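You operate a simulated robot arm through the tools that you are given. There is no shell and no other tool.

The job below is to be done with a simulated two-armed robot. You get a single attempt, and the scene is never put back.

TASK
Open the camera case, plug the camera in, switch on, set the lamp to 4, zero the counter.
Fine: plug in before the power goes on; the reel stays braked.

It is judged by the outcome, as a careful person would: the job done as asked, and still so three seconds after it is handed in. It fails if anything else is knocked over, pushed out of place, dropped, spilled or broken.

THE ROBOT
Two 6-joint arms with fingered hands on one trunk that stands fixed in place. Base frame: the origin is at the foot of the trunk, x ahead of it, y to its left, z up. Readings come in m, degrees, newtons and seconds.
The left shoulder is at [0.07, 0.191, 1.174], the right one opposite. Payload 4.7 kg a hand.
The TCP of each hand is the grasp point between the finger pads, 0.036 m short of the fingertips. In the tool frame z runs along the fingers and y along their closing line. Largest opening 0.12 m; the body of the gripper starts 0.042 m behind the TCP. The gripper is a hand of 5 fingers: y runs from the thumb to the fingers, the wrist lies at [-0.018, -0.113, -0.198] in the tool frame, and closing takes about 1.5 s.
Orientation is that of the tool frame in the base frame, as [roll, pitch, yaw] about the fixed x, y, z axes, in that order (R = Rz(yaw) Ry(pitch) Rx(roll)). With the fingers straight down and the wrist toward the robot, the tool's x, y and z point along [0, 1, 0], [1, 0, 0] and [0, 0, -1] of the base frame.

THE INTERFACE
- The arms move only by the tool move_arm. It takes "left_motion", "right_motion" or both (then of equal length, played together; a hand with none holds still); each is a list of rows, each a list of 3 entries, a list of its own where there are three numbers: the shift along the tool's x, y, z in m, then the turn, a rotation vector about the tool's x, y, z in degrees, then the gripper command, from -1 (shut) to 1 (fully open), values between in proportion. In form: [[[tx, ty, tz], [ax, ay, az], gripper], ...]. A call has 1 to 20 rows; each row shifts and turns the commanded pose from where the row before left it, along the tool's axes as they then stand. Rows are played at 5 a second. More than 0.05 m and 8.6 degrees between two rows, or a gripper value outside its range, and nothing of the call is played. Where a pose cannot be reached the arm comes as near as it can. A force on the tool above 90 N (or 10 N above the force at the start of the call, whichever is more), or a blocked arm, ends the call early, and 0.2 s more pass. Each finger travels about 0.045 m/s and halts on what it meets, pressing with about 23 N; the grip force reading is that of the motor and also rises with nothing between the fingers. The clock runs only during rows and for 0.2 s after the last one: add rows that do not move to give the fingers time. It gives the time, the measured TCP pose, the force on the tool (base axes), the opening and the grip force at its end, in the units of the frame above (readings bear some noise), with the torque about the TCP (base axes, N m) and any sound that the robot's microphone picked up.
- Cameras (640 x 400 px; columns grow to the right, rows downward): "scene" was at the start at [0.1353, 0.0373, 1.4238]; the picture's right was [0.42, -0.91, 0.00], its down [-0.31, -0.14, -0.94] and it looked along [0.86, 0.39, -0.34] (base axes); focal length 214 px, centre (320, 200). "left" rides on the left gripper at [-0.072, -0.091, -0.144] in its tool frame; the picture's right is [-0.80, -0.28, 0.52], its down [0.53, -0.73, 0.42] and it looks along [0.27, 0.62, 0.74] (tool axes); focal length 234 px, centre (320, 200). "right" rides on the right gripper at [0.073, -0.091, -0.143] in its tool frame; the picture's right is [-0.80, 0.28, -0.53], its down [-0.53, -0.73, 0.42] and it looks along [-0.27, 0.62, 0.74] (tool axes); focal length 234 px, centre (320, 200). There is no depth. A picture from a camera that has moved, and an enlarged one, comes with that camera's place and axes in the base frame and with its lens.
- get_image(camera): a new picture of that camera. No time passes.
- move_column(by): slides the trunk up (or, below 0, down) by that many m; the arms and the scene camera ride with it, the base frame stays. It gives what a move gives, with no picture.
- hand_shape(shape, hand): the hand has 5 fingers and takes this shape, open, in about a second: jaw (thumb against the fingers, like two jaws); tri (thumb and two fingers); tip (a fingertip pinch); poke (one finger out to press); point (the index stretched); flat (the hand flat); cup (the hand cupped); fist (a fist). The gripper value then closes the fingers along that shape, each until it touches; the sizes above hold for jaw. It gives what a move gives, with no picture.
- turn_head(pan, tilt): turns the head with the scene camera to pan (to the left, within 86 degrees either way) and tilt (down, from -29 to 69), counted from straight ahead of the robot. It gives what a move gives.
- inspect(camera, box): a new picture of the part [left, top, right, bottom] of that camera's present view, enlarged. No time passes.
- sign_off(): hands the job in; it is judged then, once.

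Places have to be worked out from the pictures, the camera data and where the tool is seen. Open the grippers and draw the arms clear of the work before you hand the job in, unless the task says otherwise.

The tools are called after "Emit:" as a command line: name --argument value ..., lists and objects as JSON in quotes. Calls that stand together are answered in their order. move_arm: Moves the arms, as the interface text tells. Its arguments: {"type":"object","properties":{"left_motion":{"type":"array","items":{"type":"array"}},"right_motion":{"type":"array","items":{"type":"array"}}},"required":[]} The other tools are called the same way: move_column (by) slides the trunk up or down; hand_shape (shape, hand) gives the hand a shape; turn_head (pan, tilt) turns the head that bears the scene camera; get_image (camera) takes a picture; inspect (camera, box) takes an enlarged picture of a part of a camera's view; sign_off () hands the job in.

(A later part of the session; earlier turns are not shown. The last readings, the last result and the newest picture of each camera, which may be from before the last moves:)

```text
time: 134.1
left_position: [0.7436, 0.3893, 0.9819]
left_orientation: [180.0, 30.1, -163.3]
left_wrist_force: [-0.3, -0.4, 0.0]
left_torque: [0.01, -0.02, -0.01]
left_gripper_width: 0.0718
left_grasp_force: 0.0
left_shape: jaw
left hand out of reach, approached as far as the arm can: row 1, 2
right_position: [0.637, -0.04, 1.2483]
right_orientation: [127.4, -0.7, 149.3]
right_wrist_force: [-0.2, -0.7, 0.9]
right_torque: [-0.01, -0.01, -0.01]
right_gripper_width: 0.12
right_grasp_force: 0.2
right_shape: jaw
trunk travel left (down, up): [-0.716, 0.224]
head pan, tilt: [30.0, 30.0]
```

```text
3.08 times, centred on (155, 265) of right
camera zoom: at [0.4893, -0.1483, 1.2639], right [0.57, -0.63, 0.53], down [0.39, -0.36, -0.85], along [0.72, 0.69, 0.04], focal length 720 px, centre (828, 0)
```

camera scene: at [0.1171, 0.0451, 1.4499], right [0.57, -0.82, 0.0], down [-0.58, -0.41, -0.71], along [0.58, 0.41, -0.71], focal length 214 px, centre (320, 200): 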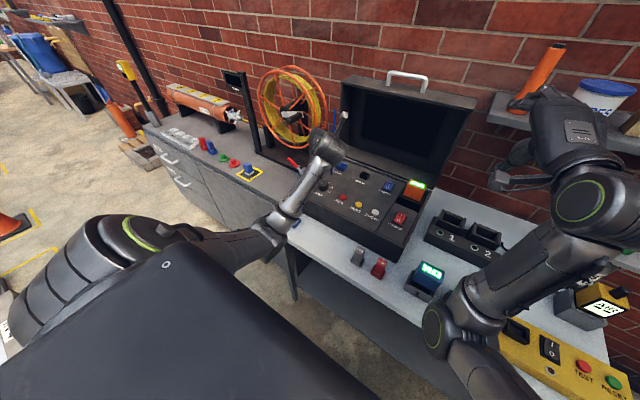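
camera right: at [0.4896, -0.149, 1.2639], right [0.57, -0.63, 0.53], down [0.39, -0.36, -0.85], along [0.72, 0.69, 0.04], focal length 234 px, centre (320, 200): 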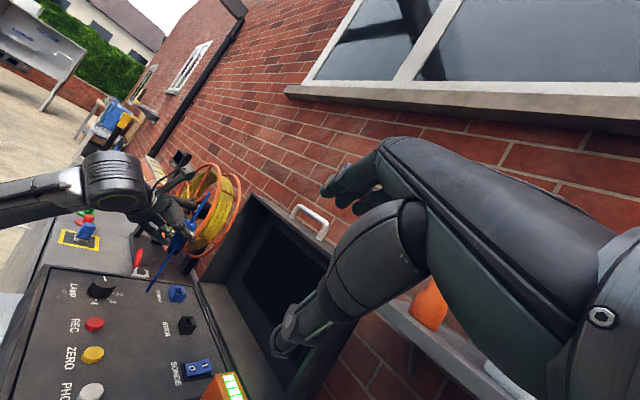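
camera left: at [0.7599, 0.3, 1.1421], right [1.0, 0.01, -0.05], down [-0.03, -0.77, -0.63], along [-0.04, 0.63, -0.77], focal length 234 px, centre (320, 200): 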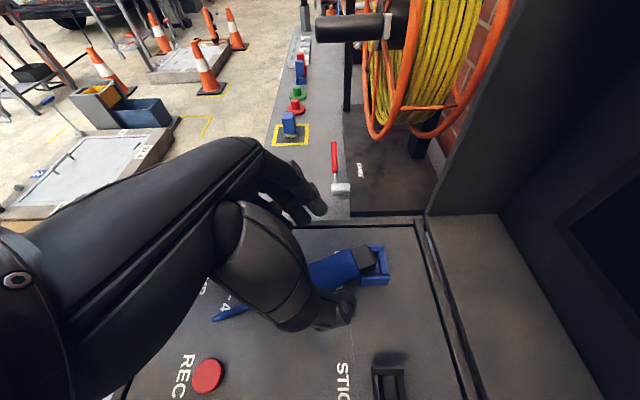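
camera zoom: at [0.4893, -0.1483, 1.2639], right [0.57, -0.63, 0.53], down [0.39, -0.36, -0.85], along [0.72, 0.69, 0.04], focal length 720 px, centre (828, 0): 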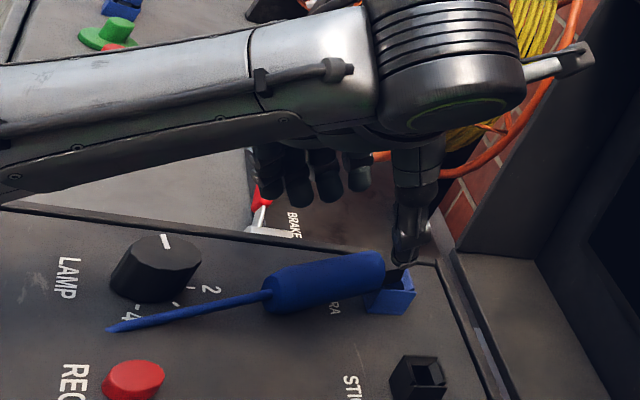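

Backward motion is limited at this trunk height because the wrist is sharply bent. I'll raise the trunk 0.2 m so the forearm slopes down, then bring the hand down again.

Emit:
move_column --by 0.2

Emit:
move_arm --left_motion '[[[0.0115, 0.0009, -0.0066], [0, 0, 0], 0.2], [[0.0115, 0.0009, -0.0066], [0, 0, 0], 0.2], [[0.0175, 0, 0.0303], [0, 0, 0], 0.2], [[0.0175, 0, 0.0303], [0, 0, 0], 0.2], [[0.0175, 0, 0.0303], [0, 0, 0], 0.2], [[0.0175, 0, 0.0303], [0, 0, 0], 0.2], [[0.0175, 0, 0.0303], [0, 0, 0], 0.2], [[0, 0, 0], [0, 0, 0], 0.2]]'

Emit:
get_image --camera "left"

Emit:
inspect --camera "right" --box '[40, 260, 220, 400]'

```text
time: 136.3
left_position: [0.743, 0.3896, 1.1819]
left_orientation: [-179.8, 30.1, -163.2]
left_wrist_force: [-0.6, -0.5, -0.6]
left_torque: [-0.01, 0.04, -0.01]
left_gripper_width: 0.0715
left_grasp_force: 0.1
left_shape: jaw
right_position: [0.6367, -0.0409, 1.4475]
right_orientation: [127.5, -0.7, 149.3]
right_wrist_force: [0.3, 0.8, 0.0]
right_torque: [0.0, -0.02, 0.05]
right_gripper_width: 0.1201
right_grasp_force: 0.0
right_shape: jaw
trunk travel left (down, up): [-0.916, 0.024]
head pan, tilt: [30.0, 30.0]
```

```text
time: 138.1
left_position: [0.7273, 0.3863, 0.9942]
left_orientation: [-179.9, 30.1, -163.2]
left_wrist_force: [0.1, 0.3, 0.3]
left_torque: [0.02, -0.03, 0.0]
left_gripper_width: 0.0718
left_grasp_force: 0.1
left_shape: jaw
left hand out of reach, approached as far as the arm can: row 1, 2
right_position: [0.6365, -0.0404, 1.4477]
right_orientation: [127.5, -0.8, 149.3]
right_wrist_force: [0.4, -0.4, 0.5]
right_torque: [0.01, -0.01, -0.04]
right_gripper_width: 0.1201
right_grasp_force: 0.0
right_shape: jaw
trunk travel left (down, up): [-0.916, 0.024]
head pan, tilt: [30.0, 30.0]
```

```text
taken
camera left: at [0.7443, 0.2968, 1.1546], right [1.0, 0.01, -0.05], down [-0.03, -0.77, -0.63], along [-0.04, 0.63, -0.77], focal length 234 px, centre (320, 200)
```

left: 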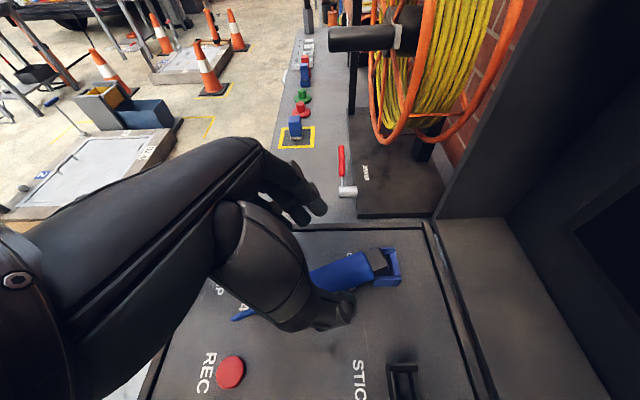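

```text
2.86 times, centred on (130, 330) of right
camera zoom: at [0.4889, -0.1484, 1.4641], right [0.57, -0.63, 0.53], down [0.39, -0.36, -0.85], along [0.72, 0.69, 0.04], focal length 669 px, centre (863, -171)
```

zoom: 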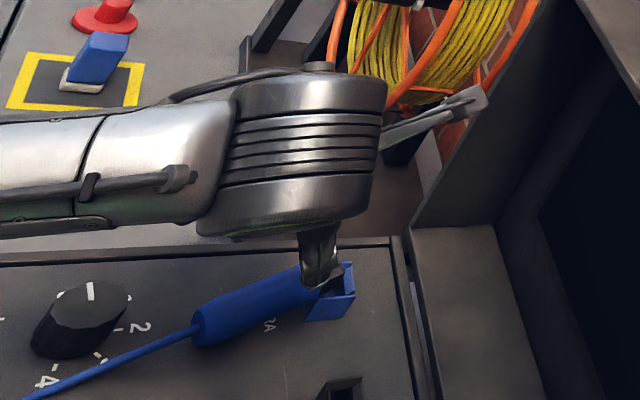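

The plug body now lies between thumb and fingers below the hand. Since closing draws things about 15 mm toward the thumb, I'll bias slightly sideways and lower onto it.

Emit:
move_arm --left_motion '[[[0.0125, 0.003, 0.0217], [0, 0, 0], 0.2], [[0.0125, 0.003, 0.0217], [0, 0, 0], 0.2], [[0.0115, 0.003, 0.02], [0, 0, 0], 0.2], [[0, 0, 0], [0, 0, 0], 0.2]]'

Emit:
inspect --camera "left" --box '[200, 180, 440, 360]'

Emit:
inspect --camera "right" --box '[40, 260, 220, 400]'

```text
time: 139.1
left_position: [0.7253, 0.3933, 0.9232]
left_orientation: [-179.8, 30.4, -163.2]
left_wrist_force: [-1.0, 1.5, 12.2]
left_torque: [0.49, 0.49, -0.05]
left_gripper_width: 0.0718
left_grasp_force: 0.1
left_shape: jaw
right_position: [0.6353, -0.0407, 1.4496]
right_orientation: [127.4, -0.7, 149.3]
right_wrist_force: [0.2, 0.8, 0.1]
right_torque: [0.02, 0.0, 0.02]
right_gripper_width: 0.1201
right_grasp_force: 0.0
right_shape: jaw
trunk travel left (down, up): [-0.916, 0.024]
head pan, tilt: [30.0, 30.0]
```

```text
2.22 times, centred on (320, 270) of left
camera zoom: at [0.7424, 0.3048, 1.0834], right [1.0, 0.01, -0.05], down [-0.02, -0.77, -0.64], along [-0.04, 0.64, -0.77], focal length 520 px, centre (320, 44)
```

zoom: 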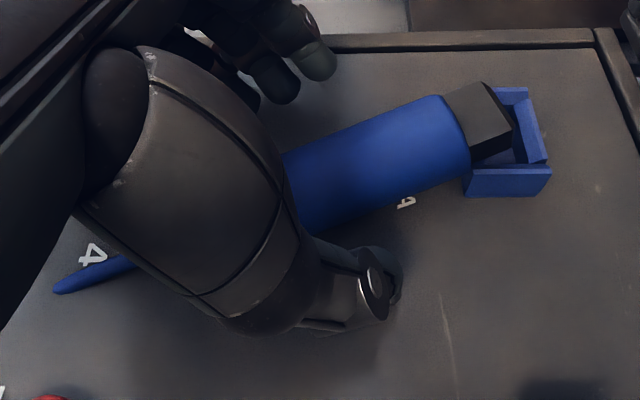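

```text
2.86 times, centred on (130, 330) of right
camera zoom: at [0.4877, -0.1488, 1.4647], right [0.57, -0.63, 0.53], down [0.39, -0.36, -0.85], along [0.72, 0.69, 0.04], focal length 669 px, centre (863, -171)
```

zoom: 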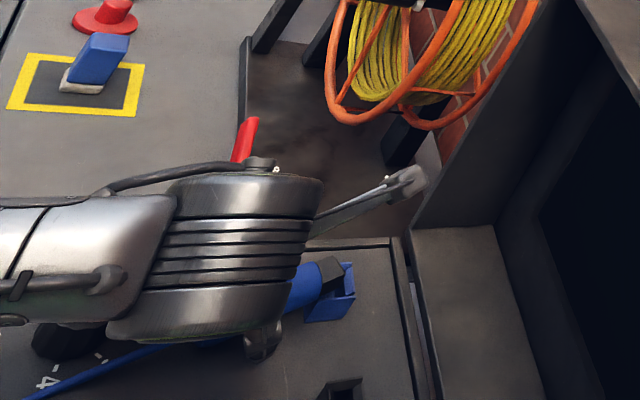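

Slight contact (12 N) with the panel, so I'll lift 3 mm and close on the plug.

Emit:
move_arm --left_motion '[[[-0.0015, 0, -0.0026], [0, 0, 0], 0.0], [[0, 0, 0], [0, 0, 0], -0.4], [[0, 0, 0], [0, 0, 0], -1], [[0, 0, 0], [0, 0, 0], -1], [[0, 0, 0], [0, 0, 0], -1], [[0, 0, 0], [0, 0, 0], -1]]'

Emit:
inspect --camera "left" --box '[200, 180, 440, 360]'

Emit:
inspect --camera "right" --box '[40, 260, 220, 400]'

```text
time: 140.5
left_position: [0.7253, 0.3947, 0.9244]
left_orientation: [-179.9, 30.0, -163.2]
left_wrist_force: [4.4, 3.6, 4.6]
left_torque: [0.13, 0.0, -0.4]
left_gripper_width: 0.026
left_grasp_force: 22.8
left_shape: jaw
right_position: [0.6363, -0.0396, 1.4477]
right_orientation: [127.5, -0.7, 149.5]
right_wrist_force: [-0.1, 0.1, 0.4]
right_torque: [-0.01, -0.01, -0.03]
right_gripper_width: 0.1196
right_grasp_force: 0.1
right_shape: jaw
trunk travel left (down, up): [-0.916, 0.024]
head pan, tilt: [30.0, 30.0]
```

```text
2.22 times, centred on (320, 270) of left
camera zoom: at [0.7433, 0.3046, 1.0841], right [1.0, 0.01, -0.05], down [-0.03, -0.77, -0.63], along [-0.04, 0.63, -0.77], focal length 520 px, centre (320, 44)
```

zoom: 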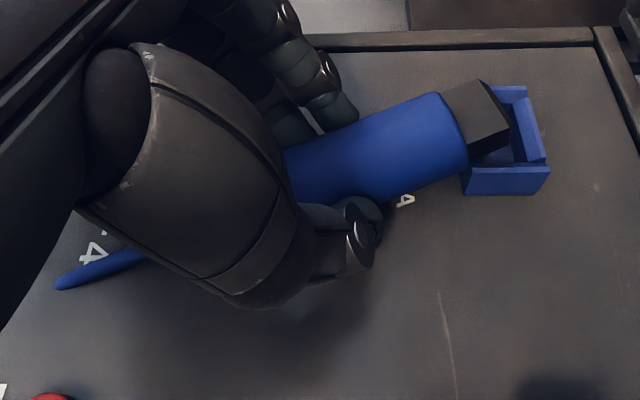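

```text
2.86 times, centred on (130, 330) of right
camera zoom: at [0.4891, -0.148, 1.464], right [0.57, -0.63, 0.53], down [0.39, -0.36, -0.85], along [0.72, 0.69, 0.04], focal length 669 px, centre (863, -171)
```

zoom: 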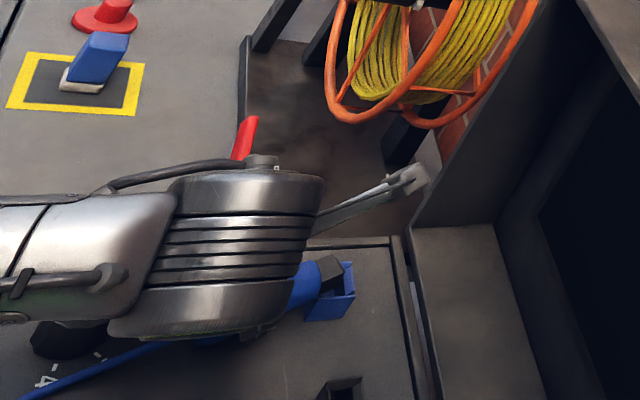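

The plug is held, but lifting it this way would keep it horizontal. A fingertip pinch near the cable end should let it swing tip-down by its own weight, so I'll let go, rise a little, and switch to the pinch shape.

Emit:
move_arm --left_motion '[[[0, 0, 0], [0, 0, 0], -0.4], [[0, 0, 0], [0, 0, 0], 0.2], [[0, 0, 0], [0, 0, 0], 0.2], [[0, 0, 0], [0, 0, 0], 0.2], [[-0.0125, 0, -0.0217], [0, 0, 0], 0.2], [[-0.0125, 0, -0.0217], [0, 0, 0], 0.2], [[-0.0125, 0, -0.0217], [0, 0, 0], 0.2]]'

Emit:
hand_shape --hand "left" --shape "tip"

Emit:
get_image --camera "left"

Emit:
inspect --camera "right" --box '[40, 240, 240, 400]'

```text
time: 142.1
left_position: [0.7252, 0.3926, 0.9997]
left_orientation: [-179.9, 30.1, -163.3]
left_wrist_force: [0.6, 0.8, -0.1]
left_torque: [-0.03, 0.0, -0.01]
left_gripper_width: 0.0714
left_grasp_force: 0.1
left_shape: jaw
right_position: [0.6362, -0.0396, 1.4476]
right_orientation: [127.5, -0.7, 149.3]
right_wrist_force: [0.0, 0.4, -0.5]
right_torque: [0.02, 0.01, 0.0]
right_gripper_width: 0.12
right_grasp_force: 0.1
right_shape: jaw
trunk travel left (down, up): [-0.916, 0.024]
head pan, tilt: [30.0, 30.0]
```

```text
time: 143.0
left_position: [0.7268, 0.3942, 0.9989]
left_orientation: [-179.8, 30.1, -163.2]
left_wrist_force: [0.6, -0.6, -0.5]
left_torque: [0.0, 0.01, 0.0]
left_gripper_width: 0.12
left_grasp_force: 0.2
left_shape: tip
right_position: [0.6369, -0.0396, 1.4476]
right_orientation: [127.5, -0.7, 149.3]
right_wrist_force: [0.8, -1.0, -0.3]
right_torque: [0.0, 0.01, -0.02]
right_gripper_width: 0.1201
right_grasp_force: 0.1
right_shape: jaw
trunk travel left (down, up): [-0.916, 0.024]
head pan, tilt: [30.0, 30.0]
```

```text
taken
camera left: at [0.7431, 0.3044, 1.1591], right [1.0, 0.01, -0.05], down [-0.03, -0.77, -0.63], along [-0.04, 0.63, -0.77], focal length 234 px, centre (320, 200)
```

left: 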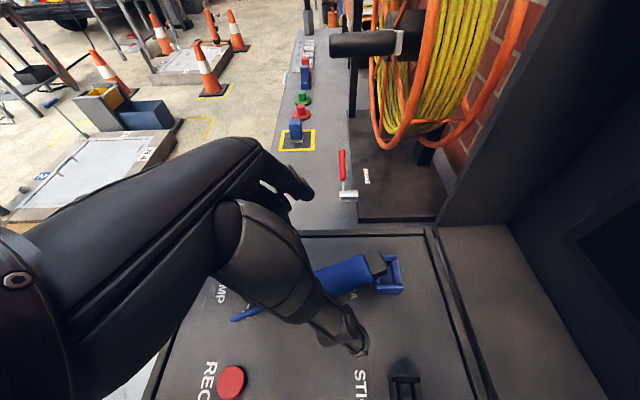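

```text
2.50 times, centred on (140, 320) of right
camera zoom: at [0.4892, -0.1483, 1.464], right [0.57, -0.63, 0.53], down [0.39, -0.36, -0.85], along [0.72, 0.69, 0.04], focal length 585 px, centre (770, -100)
```

zoom: 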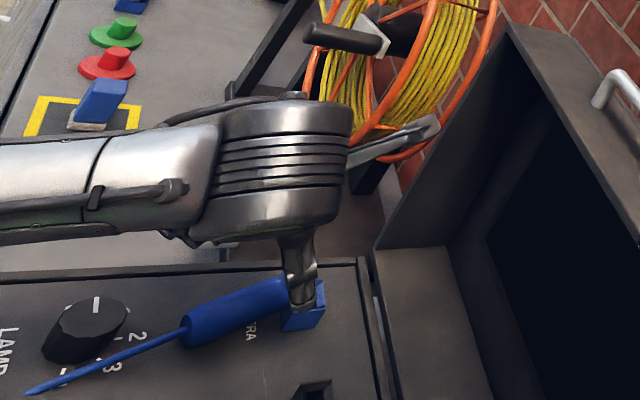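

I'll partly close the pinch in the air to see where the fingertips meet relative to the plug.

Emit:
move_arm --left_motion '[[[0, 0, 0], [0, 0, 0], 0], [[0, 0, 0], [0, 0, 0], -0.3], [[0, 0, 0], [0, 0, 0], -0.3], [[0, 0, 0], [0, 0, 0], -0.3], [[0, 0, 0], [0, 0, 0], -0.3]]'

Emit:
inspect --camera "left" --box '[200, 160, 440, 360]'

Emit:
inspect --camera "right" --box '[80, 280, 200, 380]'

```text
time: 144.2
left_position: [0.7254, 0.3936, 0.9986]
left_orientation: [-179.9, 30.2, -163.3]
left_wrist_force: [-0.4, 0.3, 0.2]
left_torque: [0.03, 0.01, -0.01]
left_gripper_width: 0.0428
left_grasp_force: 0.0
left_shape: tip
right_position: [0.6354, -0.0398, 1.4476]
right_orientation: [127.5, -0.7, 149.4]
right_wrist_force: [0.0, 0.1, 0.6]
right_torque: [-0.01, -0.02, 0.03]
right_gripper_width: 0.1198
right_grasp_force: 0.1
right_shape: jaw
trunk travel left (down, up): [-0.916, 0.024]
head pan, tilt: [30.0, 30.0]
```

```text
2.00 times, centred on (320, 260) of left
camera zoom: at [0.743, 0.3043, 1.1592], right [1.0, 0.01, -0.05], down [-0.03, -0.77, -0.63], along [-0.04, 0.63, -0.77], focal length 468 px, centre (320, 80)
```

zoom: 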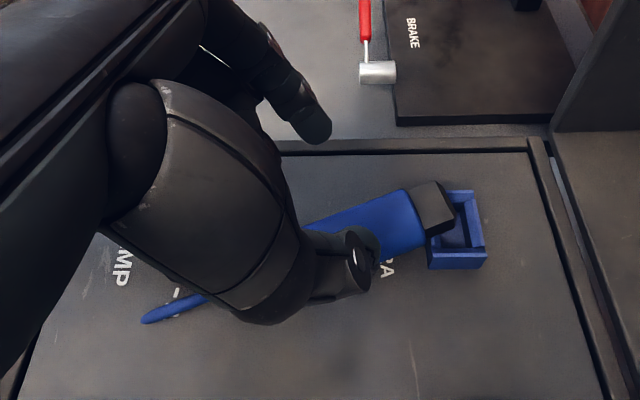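

```text
4.00 times, centred on (140, 330) of right
camera zoom: at [0.4891, -0.1483, 1.464], right [0.57, -0.63, 0.53], down [0.39, -0.36, -0.85], along [0.72, 0.69, 0.04], focal length 937 px, centre (1040, -320)
```

zoom: 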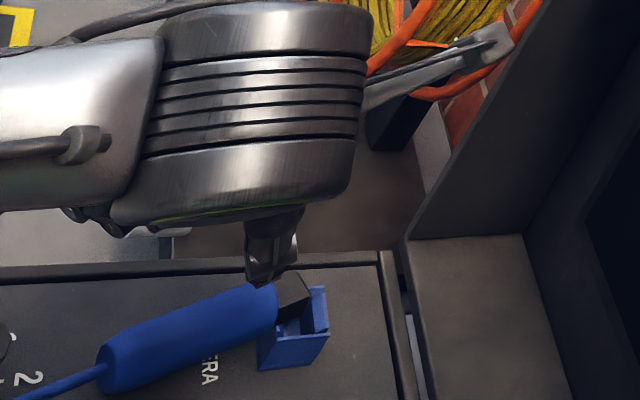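

In the pinch shape the fingertips meet at the same place as before. I'll open to 60 mm and lower onto the body close to its cable end.

Emit:
move_arm --left_motion '[[[0, 0, 0], [0, 0, 0], 0.1], [[0, 0, 0], [0, 0, 0], 0.1], [[0.0118, 0.0013, 0.0162], [0, 0, 0], 0.1], [[0.0118, 0.0013, 0.0162], [0, 0, 0], 0.1], [[0.0118, 0.0013, 0.0162], [0, 0, 0], 0.1], [[0.0118, 0.0013, 0.0155], [0, 0, 0], 0.1], [[0, 0, 0], [0, 0, 0], 0.1]]'

Emit:
inspect --camera "left" --box '[200, 180, 440, 360]'

Emit:
inspect --camera "right" --box '[80, 280, 200, 380]'

```text
time: 145.8
left_position: [0.7161, 0.3952, 0.9191]
left_orientation: [-179.9, 30.2, -163.2]
left_wrist_force: [-0.7, 0.7, -0.2]
left_torque: [-0.02, 0.01, 0.02]
left_gripper_width: 0.0657
left_grasp_force: 0.0
left_shape: tip
right_position: [0.6362, -0.041, 1.4483]
right_orientation: [127.5, -0.7, 149.3]
right_wrist_force: [0.6, 0.2, 0.4]
right_torque: [0.03, 0.0, -0.03]
right_gripper_width: 0.1201
right_grasp_force: 0.0
right_shape: jaw
trunk travel left (down, up): [-0.916, 0.024]
head pan, tilt: [30.0, 30.0]
```

```text
2.22 times, centred on (320, 270) of left
camera zoom: at [0.7332, 0.3062, 1.0801], right [1.0, 0.01, -0.05], down [-0.02, -0.77, -0.63], along [-0.04, 0.63, -0.77], focal length 520 px, centre (320, 44)
```

zoom: 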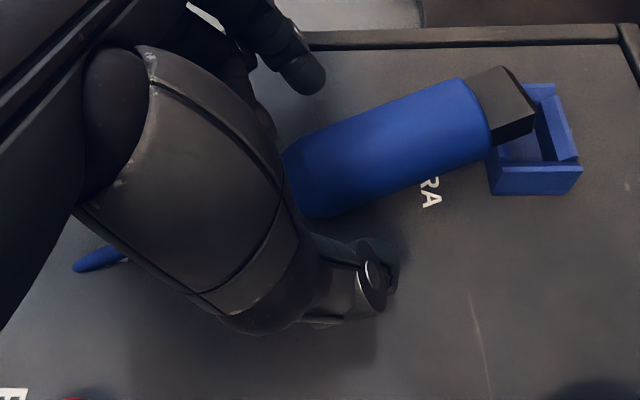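

```text
4.00 times, centred on (140, 330) of right
camera zoom: at [0.489, -0.1484, 1.464], right [0.57, -0.63, 0.53], down [0.39, -0.36, -0.85], along [0.72, 0.69, 0.04], focal length 937 px, centre (1040, -320)
```

zoom: 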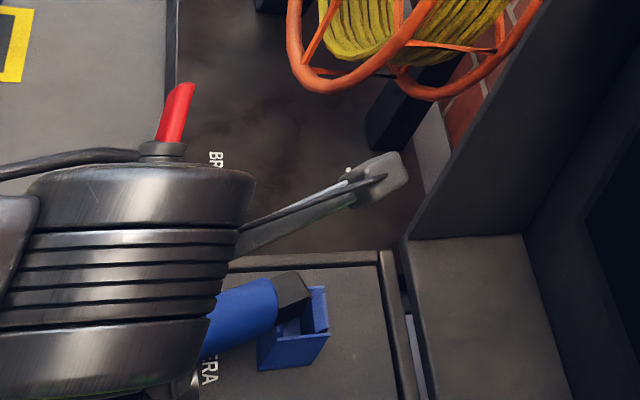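

The pinch line crosses the body about 18 mm from its cable end. Closing the pinch.

Emit:
move_arm --left_motion '[[[0, 0, 0], [0, 0, 0], -0.2], [[0, 0, 0], [0, 0, 0], -0.5], [[0, 0, 0], [0, 0, 0], -1], [[0, 0, 0], [0, 0, 0], -1], [[0, 0, 0], [0, 0, 0], -1], [[0, 0, 0], [0, 0, 0], -1]]'

Emit:
inspect --camera "left" --box '[200, 180, 440, 360]'

```text
time: 147.2
left_position: [0.7172, 0.3957, 0.9189]
left_orientation: [-179.9, 30.1, -163.3]
left_wrist_force: [0.1, -0.2, -0.1]
left_torque: [0.01, 0.05, 0.0]
left_gripper_width: 0.0266
left_grasp_force: 22.9
left_shape: tip
right_position: [0.636, -0.0402, 1.4471]
right_orientation: [127.5, -0.7, 149.3]
right_wrist_force: [0.9, -0.4, 0.3]
right_torque: [-0.04, -0.01, -0.02]
right_gripper_width: 0.12
right_grasp_force: 0.0
right_shape: jaw
trunk travel left (down, up): [-0.916, 0.024]
head pan, tilt: [30.0, 30.0]
```

```text
2.22 times, centred on (320, 270) of left
camera zoom: at [0.7333, 0.3063, 1.08], right [1.0, 0.01, -0.05], down [-0.03, -0.77, -0.63], along [-0.04, 0.63, -0.77], focal length 520 px, centre (320, 44)
```

zoom: 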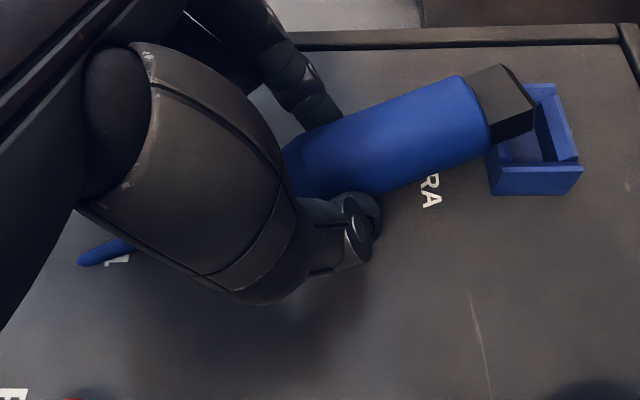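

Pinched at 27 mm. I'll lift straight up gently and see whether the plug swings tip-down.

Emit:
move_arm --left_motion '[[[-0.0075, 0, -0.013], [0, 0, 0], -1], [[-0.0075, 0, -0.013], [0, 0, 0], -1], [[-0.0075, 0, -0.013], [0, 0, 0], -1], [[-0.0075, 0, -0.013], [0, 0, 0], -1], [[0, 0, 0], [0, 0, 0], -1], [[0, 0, 0], [0, 0, 0], -1]]'

Emit:
inspect --camera "left" --box '[200, 180, 440, 360]'

Emit:
inspect --camera "right" --box '[60, 260, 220, 390]'

```text
time: 148.6
left_position: [0.7166, 0.3956, 0.9792]
left_orientation: [-179.9, 30.0, -163.2]
left_wrist_force: [0.3, 1.6, -0.2]
left_torque: [-0.01, 0.05, -0.02]
left_gripper_width: 0.0269
left_grasp_force: 23.3
left_shape: tip
right_position: [0.638, -0.0407, 1.4484]
right_orientation: [127.5, -0.7, 149.3]
right_wrist_force: [0.1, 0.5, -0.7]
right_torque: [-0.03, 0.01, 0.02]
right_gripper_width: 0.1198
right_grasp_force: 0.0
right_shape: jaw
trunk travel left (down, up): [-0.916, 0.024]
head pan, tilt: [30.0, 30.0]
```

```text
2.22 times, centred on (320, 270) of left
camera zoom: at [0.7345, 0.3072, 1.1392], right [1.0, 0.01, -0.05], down [-0.03, -0.77, -0.63], along [-0.04, 0.63, -0.77], focal length 520 px, centre (320, 44)
```

zoom: 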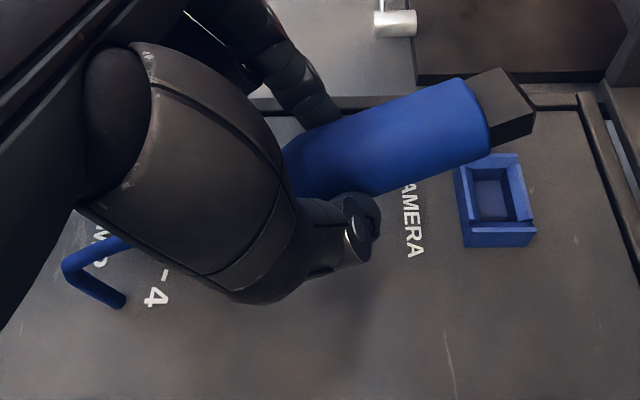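

```text
3.08 times, centred on (140, 325) of right
camera zoom: at [0.4893, -0.1482, 1.4639], right [0.57, -0.63, 0.53], down [0.39, -0.36, -0.85], along [0.72, 0.69, 0.04], focal length 720 px, centre (874, -185)
```

zoom: 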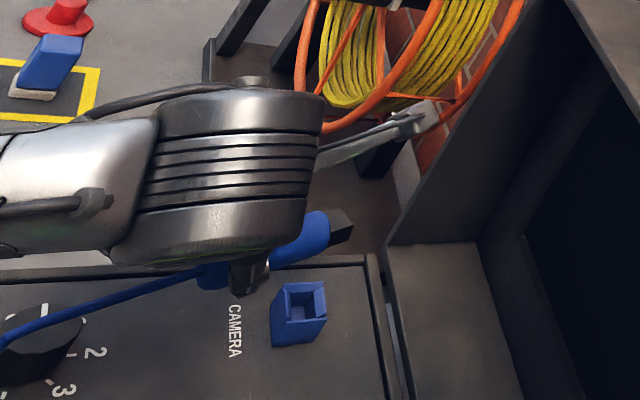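

The plug stayed horizontal in the pinch, tip pointing forward. If I roll the left hand right over (thumb-down), that tip will point down, so I'll lift, return to the easier hand angle, and try rolling.

Emit:
move_arm --left_motion '[[[-0.0163, 0, -0.0281], [0, 0, 0], -1], [[-0.0163, 0, -0.0281], [0, 0, 0], -1], [[-0.0163, 0, -0.0281], [0, 0, 0], -1], [[-0.0163, 0, -0.0281], [0, 0, 0], -1], [[0, 0, 0], [2.43, -5.96, 2.43], -1], [[0, 0, 0], [2.43, -5.96, 2.43], -1], [[0, 0, 0], [2.43, -5.96, 2.43], -1], [[0, 0, 0], [2.43, -5.96, 2.43], -1], [[0, 0, 0], [2.43, -5.96, 2.43], -1]]'

Emit:
get_image --camera "left"

Emit:
get_image --camera "right"

```text
time: 150.6
left_position: [0.7151, 0.398, 1.1099]
left_orientation: [-179.9, 60.3, 179.8]
left_wrist_force: [-0.4, 0.3, -0.8]
left_torque: [0.0, 0.01, 0.0]
left_gripper_width: 0.0266
left_grasp_force: 23.5
left_shape: tip
right_position: [0.6358, -0.0399, 1.4484]
right_orientation: [127.5, -0.6, 149.1]
right_wrist_force: [0.5, -0.2, 0.1]
right_torque: [-0.01, 0.01, 0.0]
right_gripper_width: 0.1198
right_grasp_force: 0.0
right_shape: jaw
trunk travel left (down, up): [-0.916, 0.024]
head pan, tilt: [30.0, 30.0]
```

```text
taken
camera left: at [0.6262, 0.3068, 1.2439], right [0.85, -0.28, 0.44], down [0.1, -0.73, -0.67], along [0.51, 0.62, -0.6], focal length 234 px, centre (320, 200)
```

left: 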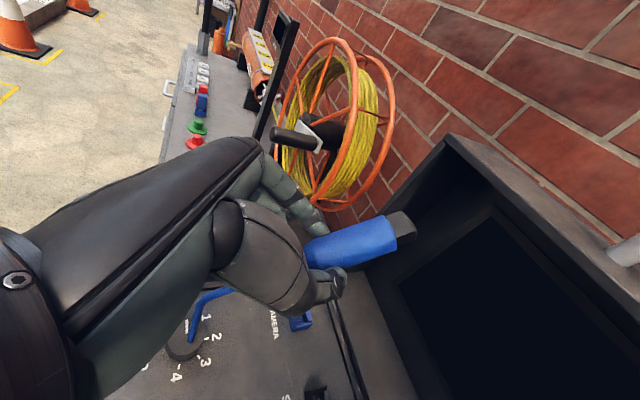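

```text
taken
camera right: at [0.4884, -0.1477, 1.4644], right [0.57, -0.63, 0.53], down [0.39, -0.36, -0.85], along [0.72, 0.69, 0.04], focal length 234 px, centre (320, 200)
```

right: 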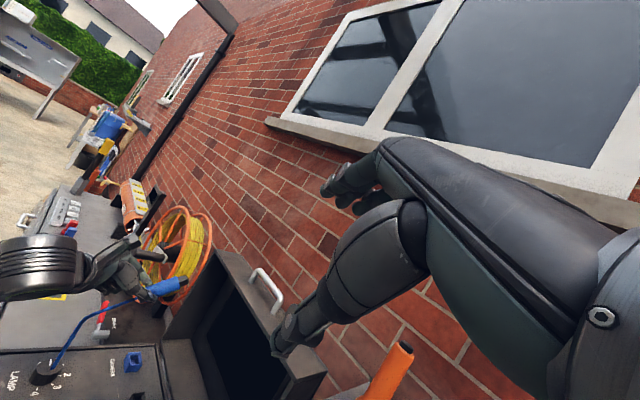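

The plug is held firmly. Now rolling the hand +90° to palm-down (tip will swing to the right).

Emit:
move_arm --left_motion '[[[0, 0, 0], [0, 0, 7.5], -1], [[0, 0, 0], [0, 0, 7.5], -1], [[0, 0, 0], [0, 0, 7.5], -1], [[0, 0, 0], [0, 0, 7.5], -1], [[0, 0, 0], [0, 0, 7.5], -1], [[0, 0, 0], [0, 0, 7.5], -1], [[0, 0, 0], [0, 0, 7.5], -1], [[0, 0, 0], [0, 0, 7.5], -1], [[0, 0, 0], [0, 0, 7.5], -1], [[0, 0, 0], [0, 0, 7.5], -1], [[0, 0, 0], [0, 0, 7.5], -1], [[0, 0, 0], [0, 0, 7.5], -1]]'

Emit:
get_image --camera "left"

Emit:
get_image --camera "scene"

```text
time: 153.2
left_position: [0.7171, 0.3961, 1.1095]
left_orientation: [119.8, 0.0, 89.7]
left_wrist_force: [0.3, -0.4, -1.2]
left_torque: [-0.01, 0.03, -0.04]
left_gripper_width: 0.0267
left_grasp_force: 22.5
left_shape: tip
right_position: [0.6368, -0.0391, 1.4481]
right_orientation: [127.5, -0.8, 149.3]
right_wrist_force: [0.8, 0.6, 0.0]
right_torque: [-0.01, 0.0, 0.04]
right_gripper_width: 0.1198
right_grasp_force: 0.1
right_shape: jaw
trunk travel left (down, up): [-0.916, 0.024]
head pan, tilt: [30.0, 30.0]
```

```text
taken
camera left: at [0.5459, 0.3258, 1.1009], right [0.31, -0.81, -0.5], down [0.01, 0.53, -0.85], along [0.95, 0.26, 0.17], focal length 234 px, centre (320, 200)
```

left: 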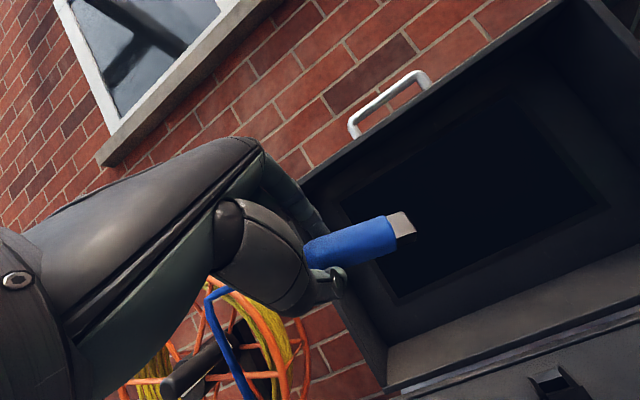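

```text
taken
camera scene: at [0.1291, 0.0444, 1.6724], right [0.5, -0.87, 0.0], down [-0.43, -0.25, -0.87], along [0.75, 0.43, -0.5], focal length 214 px, centre (320, 200)
```

scene: 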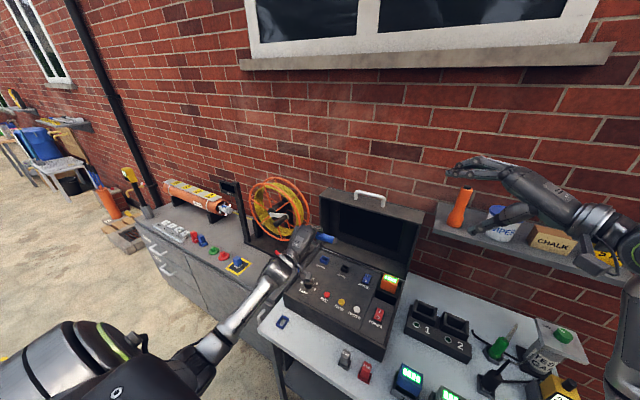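

Palm-down reached with the plug now pointing right. I'll continue rolling in two parts, checking for limits.

Emit:
move_arm --left_motion '[[[0, 0, 0], [0, 0, 7.5], -1], [[0, 0, 0], [0, 0, 7.5], -1], [[0, 0, 0], [0, 0, 7.5], -1], [[0, 0, 0], [0, 0, 7.5], -1], [[0, 0, 0], [0, 0, 7.5], -1], [[0, 0, 0], [0, 0, 7.5], -1]]'

Emit:
get_image --camera "scene"

```text
time: 154.6
left_position: [0.7171, 0.3955, 1.1096]
left_orientation: [129.1, -37.8, 63.2]
left_wrist_force: [-0.2, -0.9, -0.9]
left_torque: [-0.01, 0.02, 0.03]
left_gripper_width: 0.0264
left_grasp_force: 23.0
left_shape: tip
right_position: [0.6378, -0.0406, 1.4479]
right_orientation: [127.4, -0.7, 149.4]
right_wrist_force: [0.4, -0.4, -0.3]
right_torque: [0.01, -0.04, -0.02]
right_gripper_width: 0.1201
right_grasp_force: 0.1
right_shape: jaw
trunk travel left (down, up): [-0.916, 0.024]
head pan, tilt: [30.0, 30.0]
```

```text
taken
camera scene: at [0.1295, 0.0439, 1.6724], right [0.5, -0.87, 0.0], down [-0.43, -0.25, -0.87], along [0.75, 0.43, -0.5], focal length 214 px, centre (320, 200)
```

scene: 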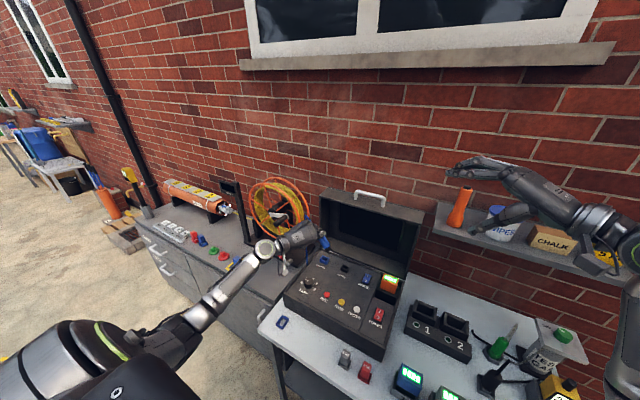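

No limits so far. Continuing the roll another 45°.

Emit:
move_arm --left_motion '[[[0, 0, 0], [0, 0, 7.5], -1], [[0, 0, 0], [0, 0, 7.5], -1], [[0, 0, 0], [0, 0, 7.5], -1], [[0, 0, 0], [0, 0, 7.5], -1], [[0, 0, 0], [0, 0, 7.5], -1], [[0, 0, 0], [0, 0, 7.5], -1]]'

Emit:
inspect --camera "scene" --box '[240, 190, 400, 310]'

Emit:
get_image --camera "left"

Emit:
inspect --camera "right" --box '[40, 220, 240, 400]'

```text
time: 156.0
left_position: [0.7152, 0.3965, 1.1095]
left_orientation: [-179.8, -60.1, -0.5]
left_wrist_force: [0.1, -1.4, -1.1]
left_torque: [0.01, -0.01, 0.0]
left_gripper_width: 0.0264
left_grasp_force: 23.1
left_shape: tip
right_position: [0.6362, -0.0403, 1.4468]
right_orientation: [127.5, -0.7, 149.4]
right_wrist_force: [-0.5, 0.4, -0.5]
right_torque: [0.03, -0.02, 0.01]
right_gripper_width: 0.12
right_grasp_force: 0.0
right_shape: jaw
trunk travel left (down, up): [-0.916, 0.024]
head pan, tilt: [30.0, 30.0]
```

```text
3.33 times, centred on (320, 250) of scene
camera zoom: at [0.1295, 0.0435, 1.6724], right [0.5, -0.87, 0.0], down [-0.43, -0.25, -0.87], along [0.75, 0.43, -0.5], focal length 715 px, centre (320, 33)
```

zoom: 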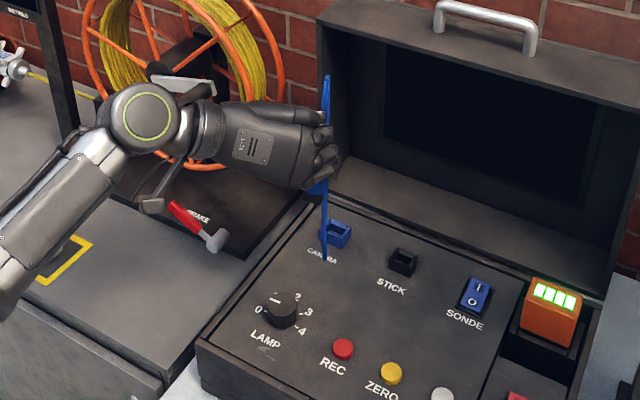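

```text
taken
camera left: at [0.5557, 0.4896, 1.1173], right [0.06, 0.28, -0.96], down [0.64, 0.73, 0.25], along [0.77, -0.62, -0.14], focal length 234 px, centre (320, 200)
```

left: 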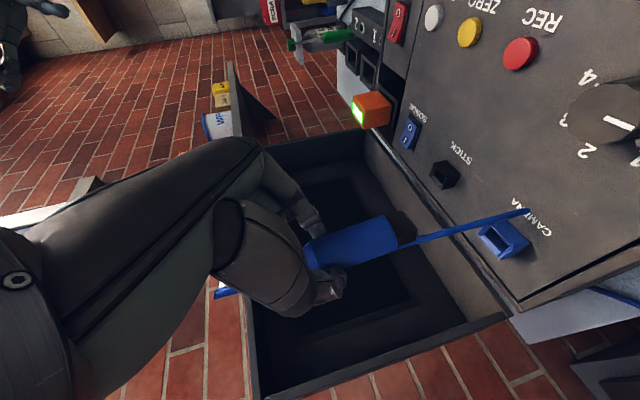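

```text
2.22 times, centred on (140, 310) of right
camera zoom: at [0.4895, -0.1484, 1.4638], right [0.57, -0.63, 0.53], down [0.39, -0.36, -0.85], along [0.72, 0.69, 0.04], focal length 520 px, centre (720, -44)
```

zoom: 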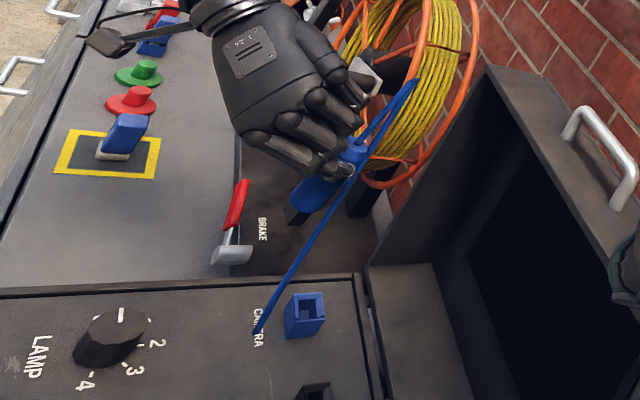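

Thumb-down works: the plug now hangs tip-down, and the head camera sees plug and socket together. The plug leans about 8° forward at the top, so I'll correct that and look again.

Emit:
move_arm --left_motion '[[[0, 0, 0], [0, 8, 0], -1], [[0, 0, 0], [0, 0, 0], -1]]'

Emit:
inspect --camera "scene" --box '[290, 200, 370, 270]'

Emit:
inspect --camera "right" --box '[120, 230, 220, 360]'

Emit:
inspect --camera "left" --box '[280, 160, 560, 300]'

```text
time: 156.6
left_position: [0.7157, 0.3956, 1.1085]
left_orientation: [-179.9, -68.2, -0.3]
left_wrist_force: [-0.5, 0.8, -0.9]
left_torque: [-0.03, 0.02, 0.02]
left_gripper_width: 0.0265
left_grasp_force: 22.8
left_shape: tip
right_position: [0.6362, -0.0412, 1.4474]
right_orientation: [127.5, -0.7, 149.5]
right_wrist_force: [0.5, -0.9, -0.3]
right_torque: [0.0, -0.03, 0.02]
right_gripper_width: 0.1201
right_grasp_force: 0.1
right_shape: jaw
trunk travel left (down, up): [-0.916, 0.024]
head pan, tilt: [30.0, 30.0]
```

```text
5.71 times, centred on (330, 235) of scene
camera zoom: at [0.1295, 0.0436, 1.6724], right [0.5, -0.87, 0.0], down [-0.43, -0.25, -0.87], along [0.75, 0.43, -0.5], focal length 1226 px, centre (263, 0)
```

zoom: 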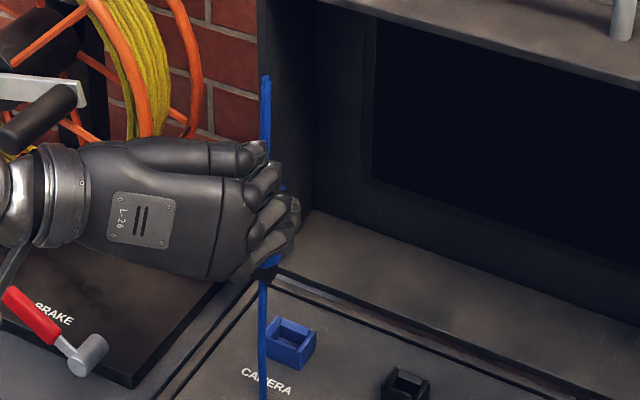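

```text
3.08 times, centred on (170, 295) of right
camera zoom: at [0.4894, -0.1483, 1.4639], right [0.57, -0.63, 0.53], down [0.39, -0.36, -0.85], along [0.72, 0.69, 0.04], focal length 720 px, centre (782, -92)
```

zoom: 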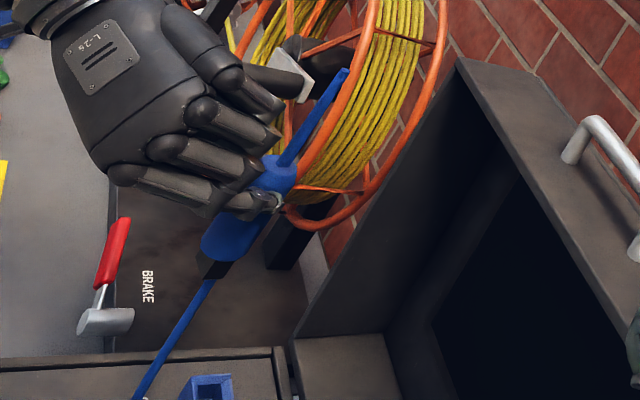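

```text
2.29 times, centred on (420, 230) of left
camera zoom: at [0.5563, 0.4892, 1.0948], right [0.19, 0.28, -0.94], down [0.59, 0.73, 0.34], along [0.78, -0.62, -0.03], focal length 535 px, centre (91, 131)
```

zoom: 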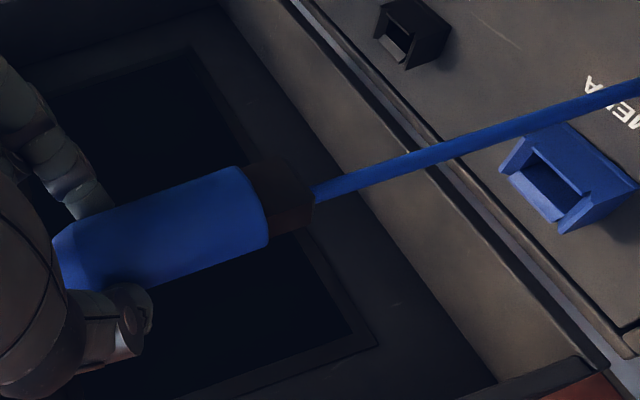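

Two cameras agree within 1 mm: tip at [0.748, 0.403, 1.020], socket rim centre at [0.805, 0.412, 0.900]. I'll move over the socket and lower until the tip is about 25 mm above the rim.

Emit:
move_arm --left_motion '[[[0.0071, -0.0031, 0.0177], [0, 0, 0], -1], [[0.0071, -0.0031, 0.0177], [0, 0, 0], -1], [[0.0071, -0.0031, 0.0177], [0, 0, 0], -1], [[-0.0219, 0, 0.0088], [0, 0, 0], -1], [[-0.0219, 0, 0.0088], [0, 0, 0], -1], [[-0.0219, 0, 0.0088], [0, 0, 0], -1], [[-0.0219, 0, 0.0088], [0, 0, 0], -1], [[0, 0, 0], [0, 0, 0], -1]]'

Emit:
inspect --camera "left" --box '[280, 140, 480, 300]'

Emit:
inspect --camera "right" --box '[100, 300, 200, 400]'

Emit:
inspect --camera "scene" --box '[300, 220, 370, 280]'

```text
time: 158.4
left_position: [0.7709, 0.405, 1.0154]
left_orientation: [179.9, -68.2, -0.1]
left_wrist_force: [-0.4, 0.0, -0.4]
left_torque: [-0.01, 0.06, -0.03]
left_gripper_width: 0.0264
left_grasp_force: 23.2
left_shape: tip
right_position: [0.6373, -0.0403, 1.4487]
right_orientation: [127.4, -0.7, 149.3]
right_wrist_force: [-0.3, 0.2, 0.5]
right_torque: [-0.01, -0.01, -0.03]
right_gripper_width: 0.1199
right_grasp_force: 0.0
right_shape: jaw
trunk travel left (down, up): [-0.916, 0.024]
head pan, tilt: [30.0, 30.0]
```

```text
2.50 times, centred on (380, 220) of left
camera zoom: at [0.6122, 0.4973, 0.9998], right [0.19, 0.28, -0.94], down [0.59, 0.73, 0.34], along [0.78, -0.62, -0.03], focal length 585 px, centre (170, 150)
```

zoom: 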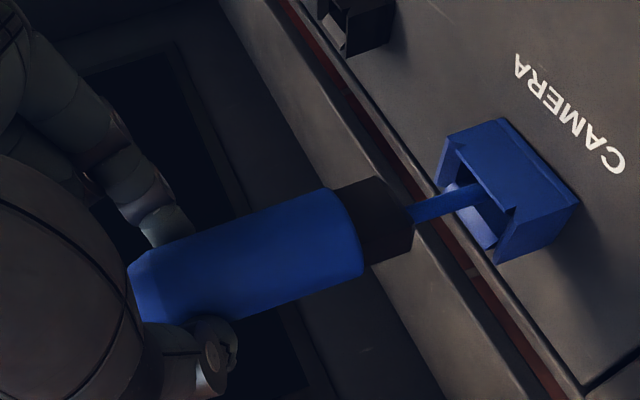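

```text
4.00 times, centred on (150, 350) of right
camera zoom: at [0.4891, -0.1482, 1.464], right [0.57, -0.63, 0.53], down [0.39, -0.36, -0.85], along [0.72, 0.69, 0.04], focal length 937 px, centre (1000, -400)
```

zoom: 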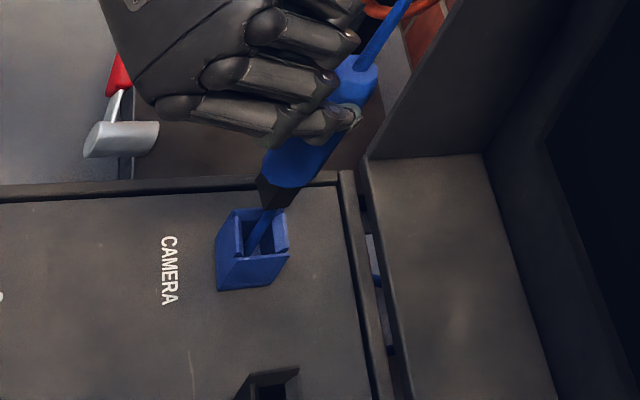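

```text
6.67 times, centred on (335, 250) of scene
camera zoom: at [0.1291, 0.0438, 1.6724], right [0.5, -0.87, 0.0], down [-0.43, -0.25, -0.87], along [0.75, 0.43, -0.5], focal length 1430 px, centre (220, -133)
```

zoom: 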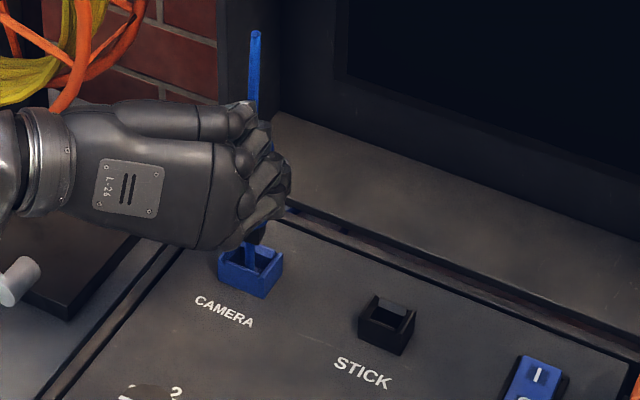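

The plug is over the socket within about 2 mm in both views. I'll lower in small steps with force checks: first 12 mm.

Emit:
move_arm --left_motion '[[[-0.0037, 0, 0.0015], [0, 0, 0], -1], [[-0.0037, 0, 0.0015], [0, 0, 0], -1], [[-0.0037, 0, 0.0015], [0, 0, 0], -1], [[0, 0, 0], [0, 0, 0], -1]]'

Emit:
inspect --camera "left" --box '[360, 150, 480, 260]'

Emit:
inspect --camera "right" --box '[110, 320, 170, 380]'

```text
time: 159.4
left_position: [0.774, 0.4049, 1.0032]
left_orientation: [179.7, -68.2, 0.0]
left_wrist_force: [0.0, -0.1, -1.2]
left_torque: [0.03, 0.05, 0.02]
left_gripper_width: 0.0267
left_grasp_force: 22.9
left_shape: tip
right_position: [0.6367, -0.0409, 1.4465]
right_orientation: [127.5, -0.8, 149.4]
right_wrist_force: [0.5, 0.5, -0.4]
right_torque: [0.0, 0.0, -0.02]
right_gripper_width: 0.1199
right_grasp_force: 0.1
right_shape: jaw
trunk travel left (down, up): [-0.916, 0.024]
head pan, tilt: [30.0, 30.0]
```

```text
3.64 times, centred on (420, 205) of left
camera zoom: at [0.6137, 0.4976, 0.9887], right [0.19, 0.28, -0.94], down [0.59, 0.73, 0.34], along [0.78, -0.62, -0.03], focal length 852 px, centre (-44, 182)
```

zoom: 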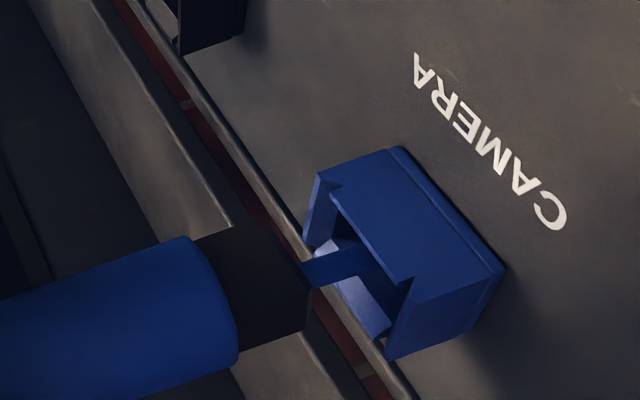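

```text
6.67 times, centred on (140, 350) of right
camera zoom: at [0.4892, -0.1481, 1.464], right [0.57, -0.63, 0.53], down [0.39, -0.36, -0.85], along [0.72, 0.69, 0.04], focal length 1561 px, centre (1520, -800)
```

zoom: 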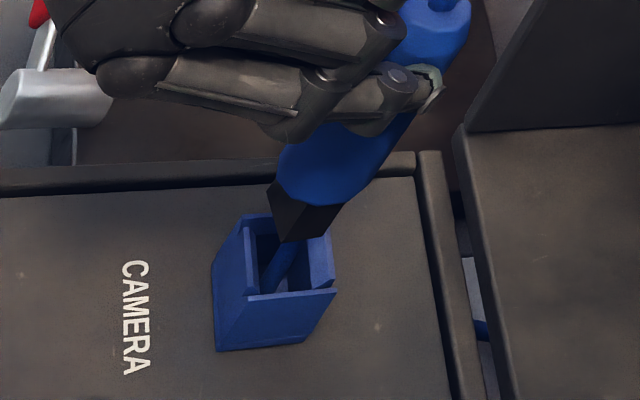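

Measuring corners in both views: the tip needs to shift about +6 mm in x and +3 mm in y, and is still about 20 mm above the rim. I'll apply that shift and lower 10 mm.

Emit:
move_arm --left_motion '[[[0.0022, -0.0033, 0.0056], [0, 0, 0], -1], [[0, 0, 0], [0, 0, 0], -1], [[-0.0046, 0, 0.0019], [0, 0, 0], -1], [[-0.0046, 0, 0.0019], [0, 0, 0], -1], [[0, 0, 0], [0, 0, 0], -1]]'

Emit:
inspect --camera "left" --box '[360, 150, 480, 260]'

Emit:
inspect --camera "right" --box '[110, 320, 170, 380]'

```text
time: 160.6
left_position: [0.7787, 0.4082, 0.9937]
left_orientation: [180.0, -68.2, -0.3]
left_wrist_force: [0.1, 0.2, -1.1]
left_torque: [0.0, 0.03, 0.02]
left_gripper_width: 0.0267
left_grasp_force: 23.0
left_shape: tip
right_position: [0.6358, -0.0398, 1.4473]
right_orientation: [127.4, -0.8, 149.4]
right_wrist_force: [-0.3, 0.4, 0.6]
right_torque: [-0.02, -0.04, -0.03]
right_gripper_width: 0.1198
right_grasp_force: 0.0
right_shape: jaw
trunk travel left (down, up): [-0.916, 0.024]
head pan, tilt: [30.0, 30.0]
```

```text
3.64 times, centred on (420, 205) of left
camera zoom: at [0.6196, 0.5001, 0.9789], right [0.19, 0.28, -0.94], down [0.59, 0.73, 0.34], along [0.78, -0.62, -0.03], focal length 852 px, centre (-44, 182)
```

zoom: 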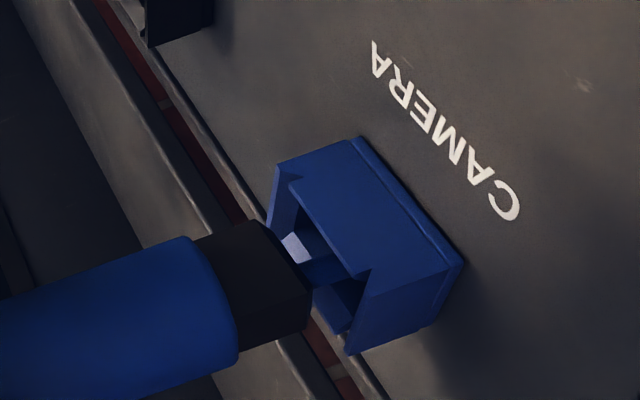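

```text
6.67 times, centred on (140, 350) of right
camera zoom: at [0.4891, -0.1481, 1.4641], right [0.57, -0.63, 0.53], down [0.39, -0.36, -0.85], along [0.72, 0.69, 0.04], focal length 1561 px, centre (1520, -800)
```

zoom: 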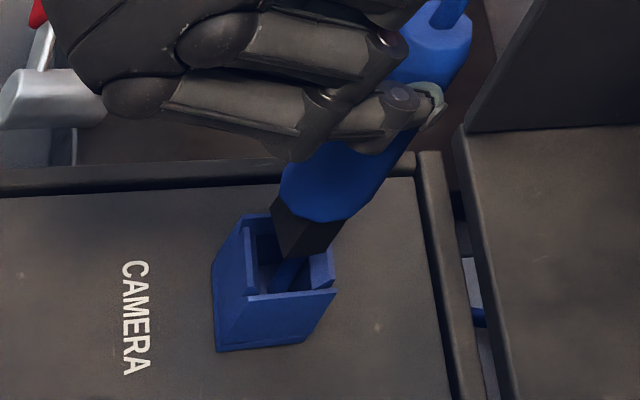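

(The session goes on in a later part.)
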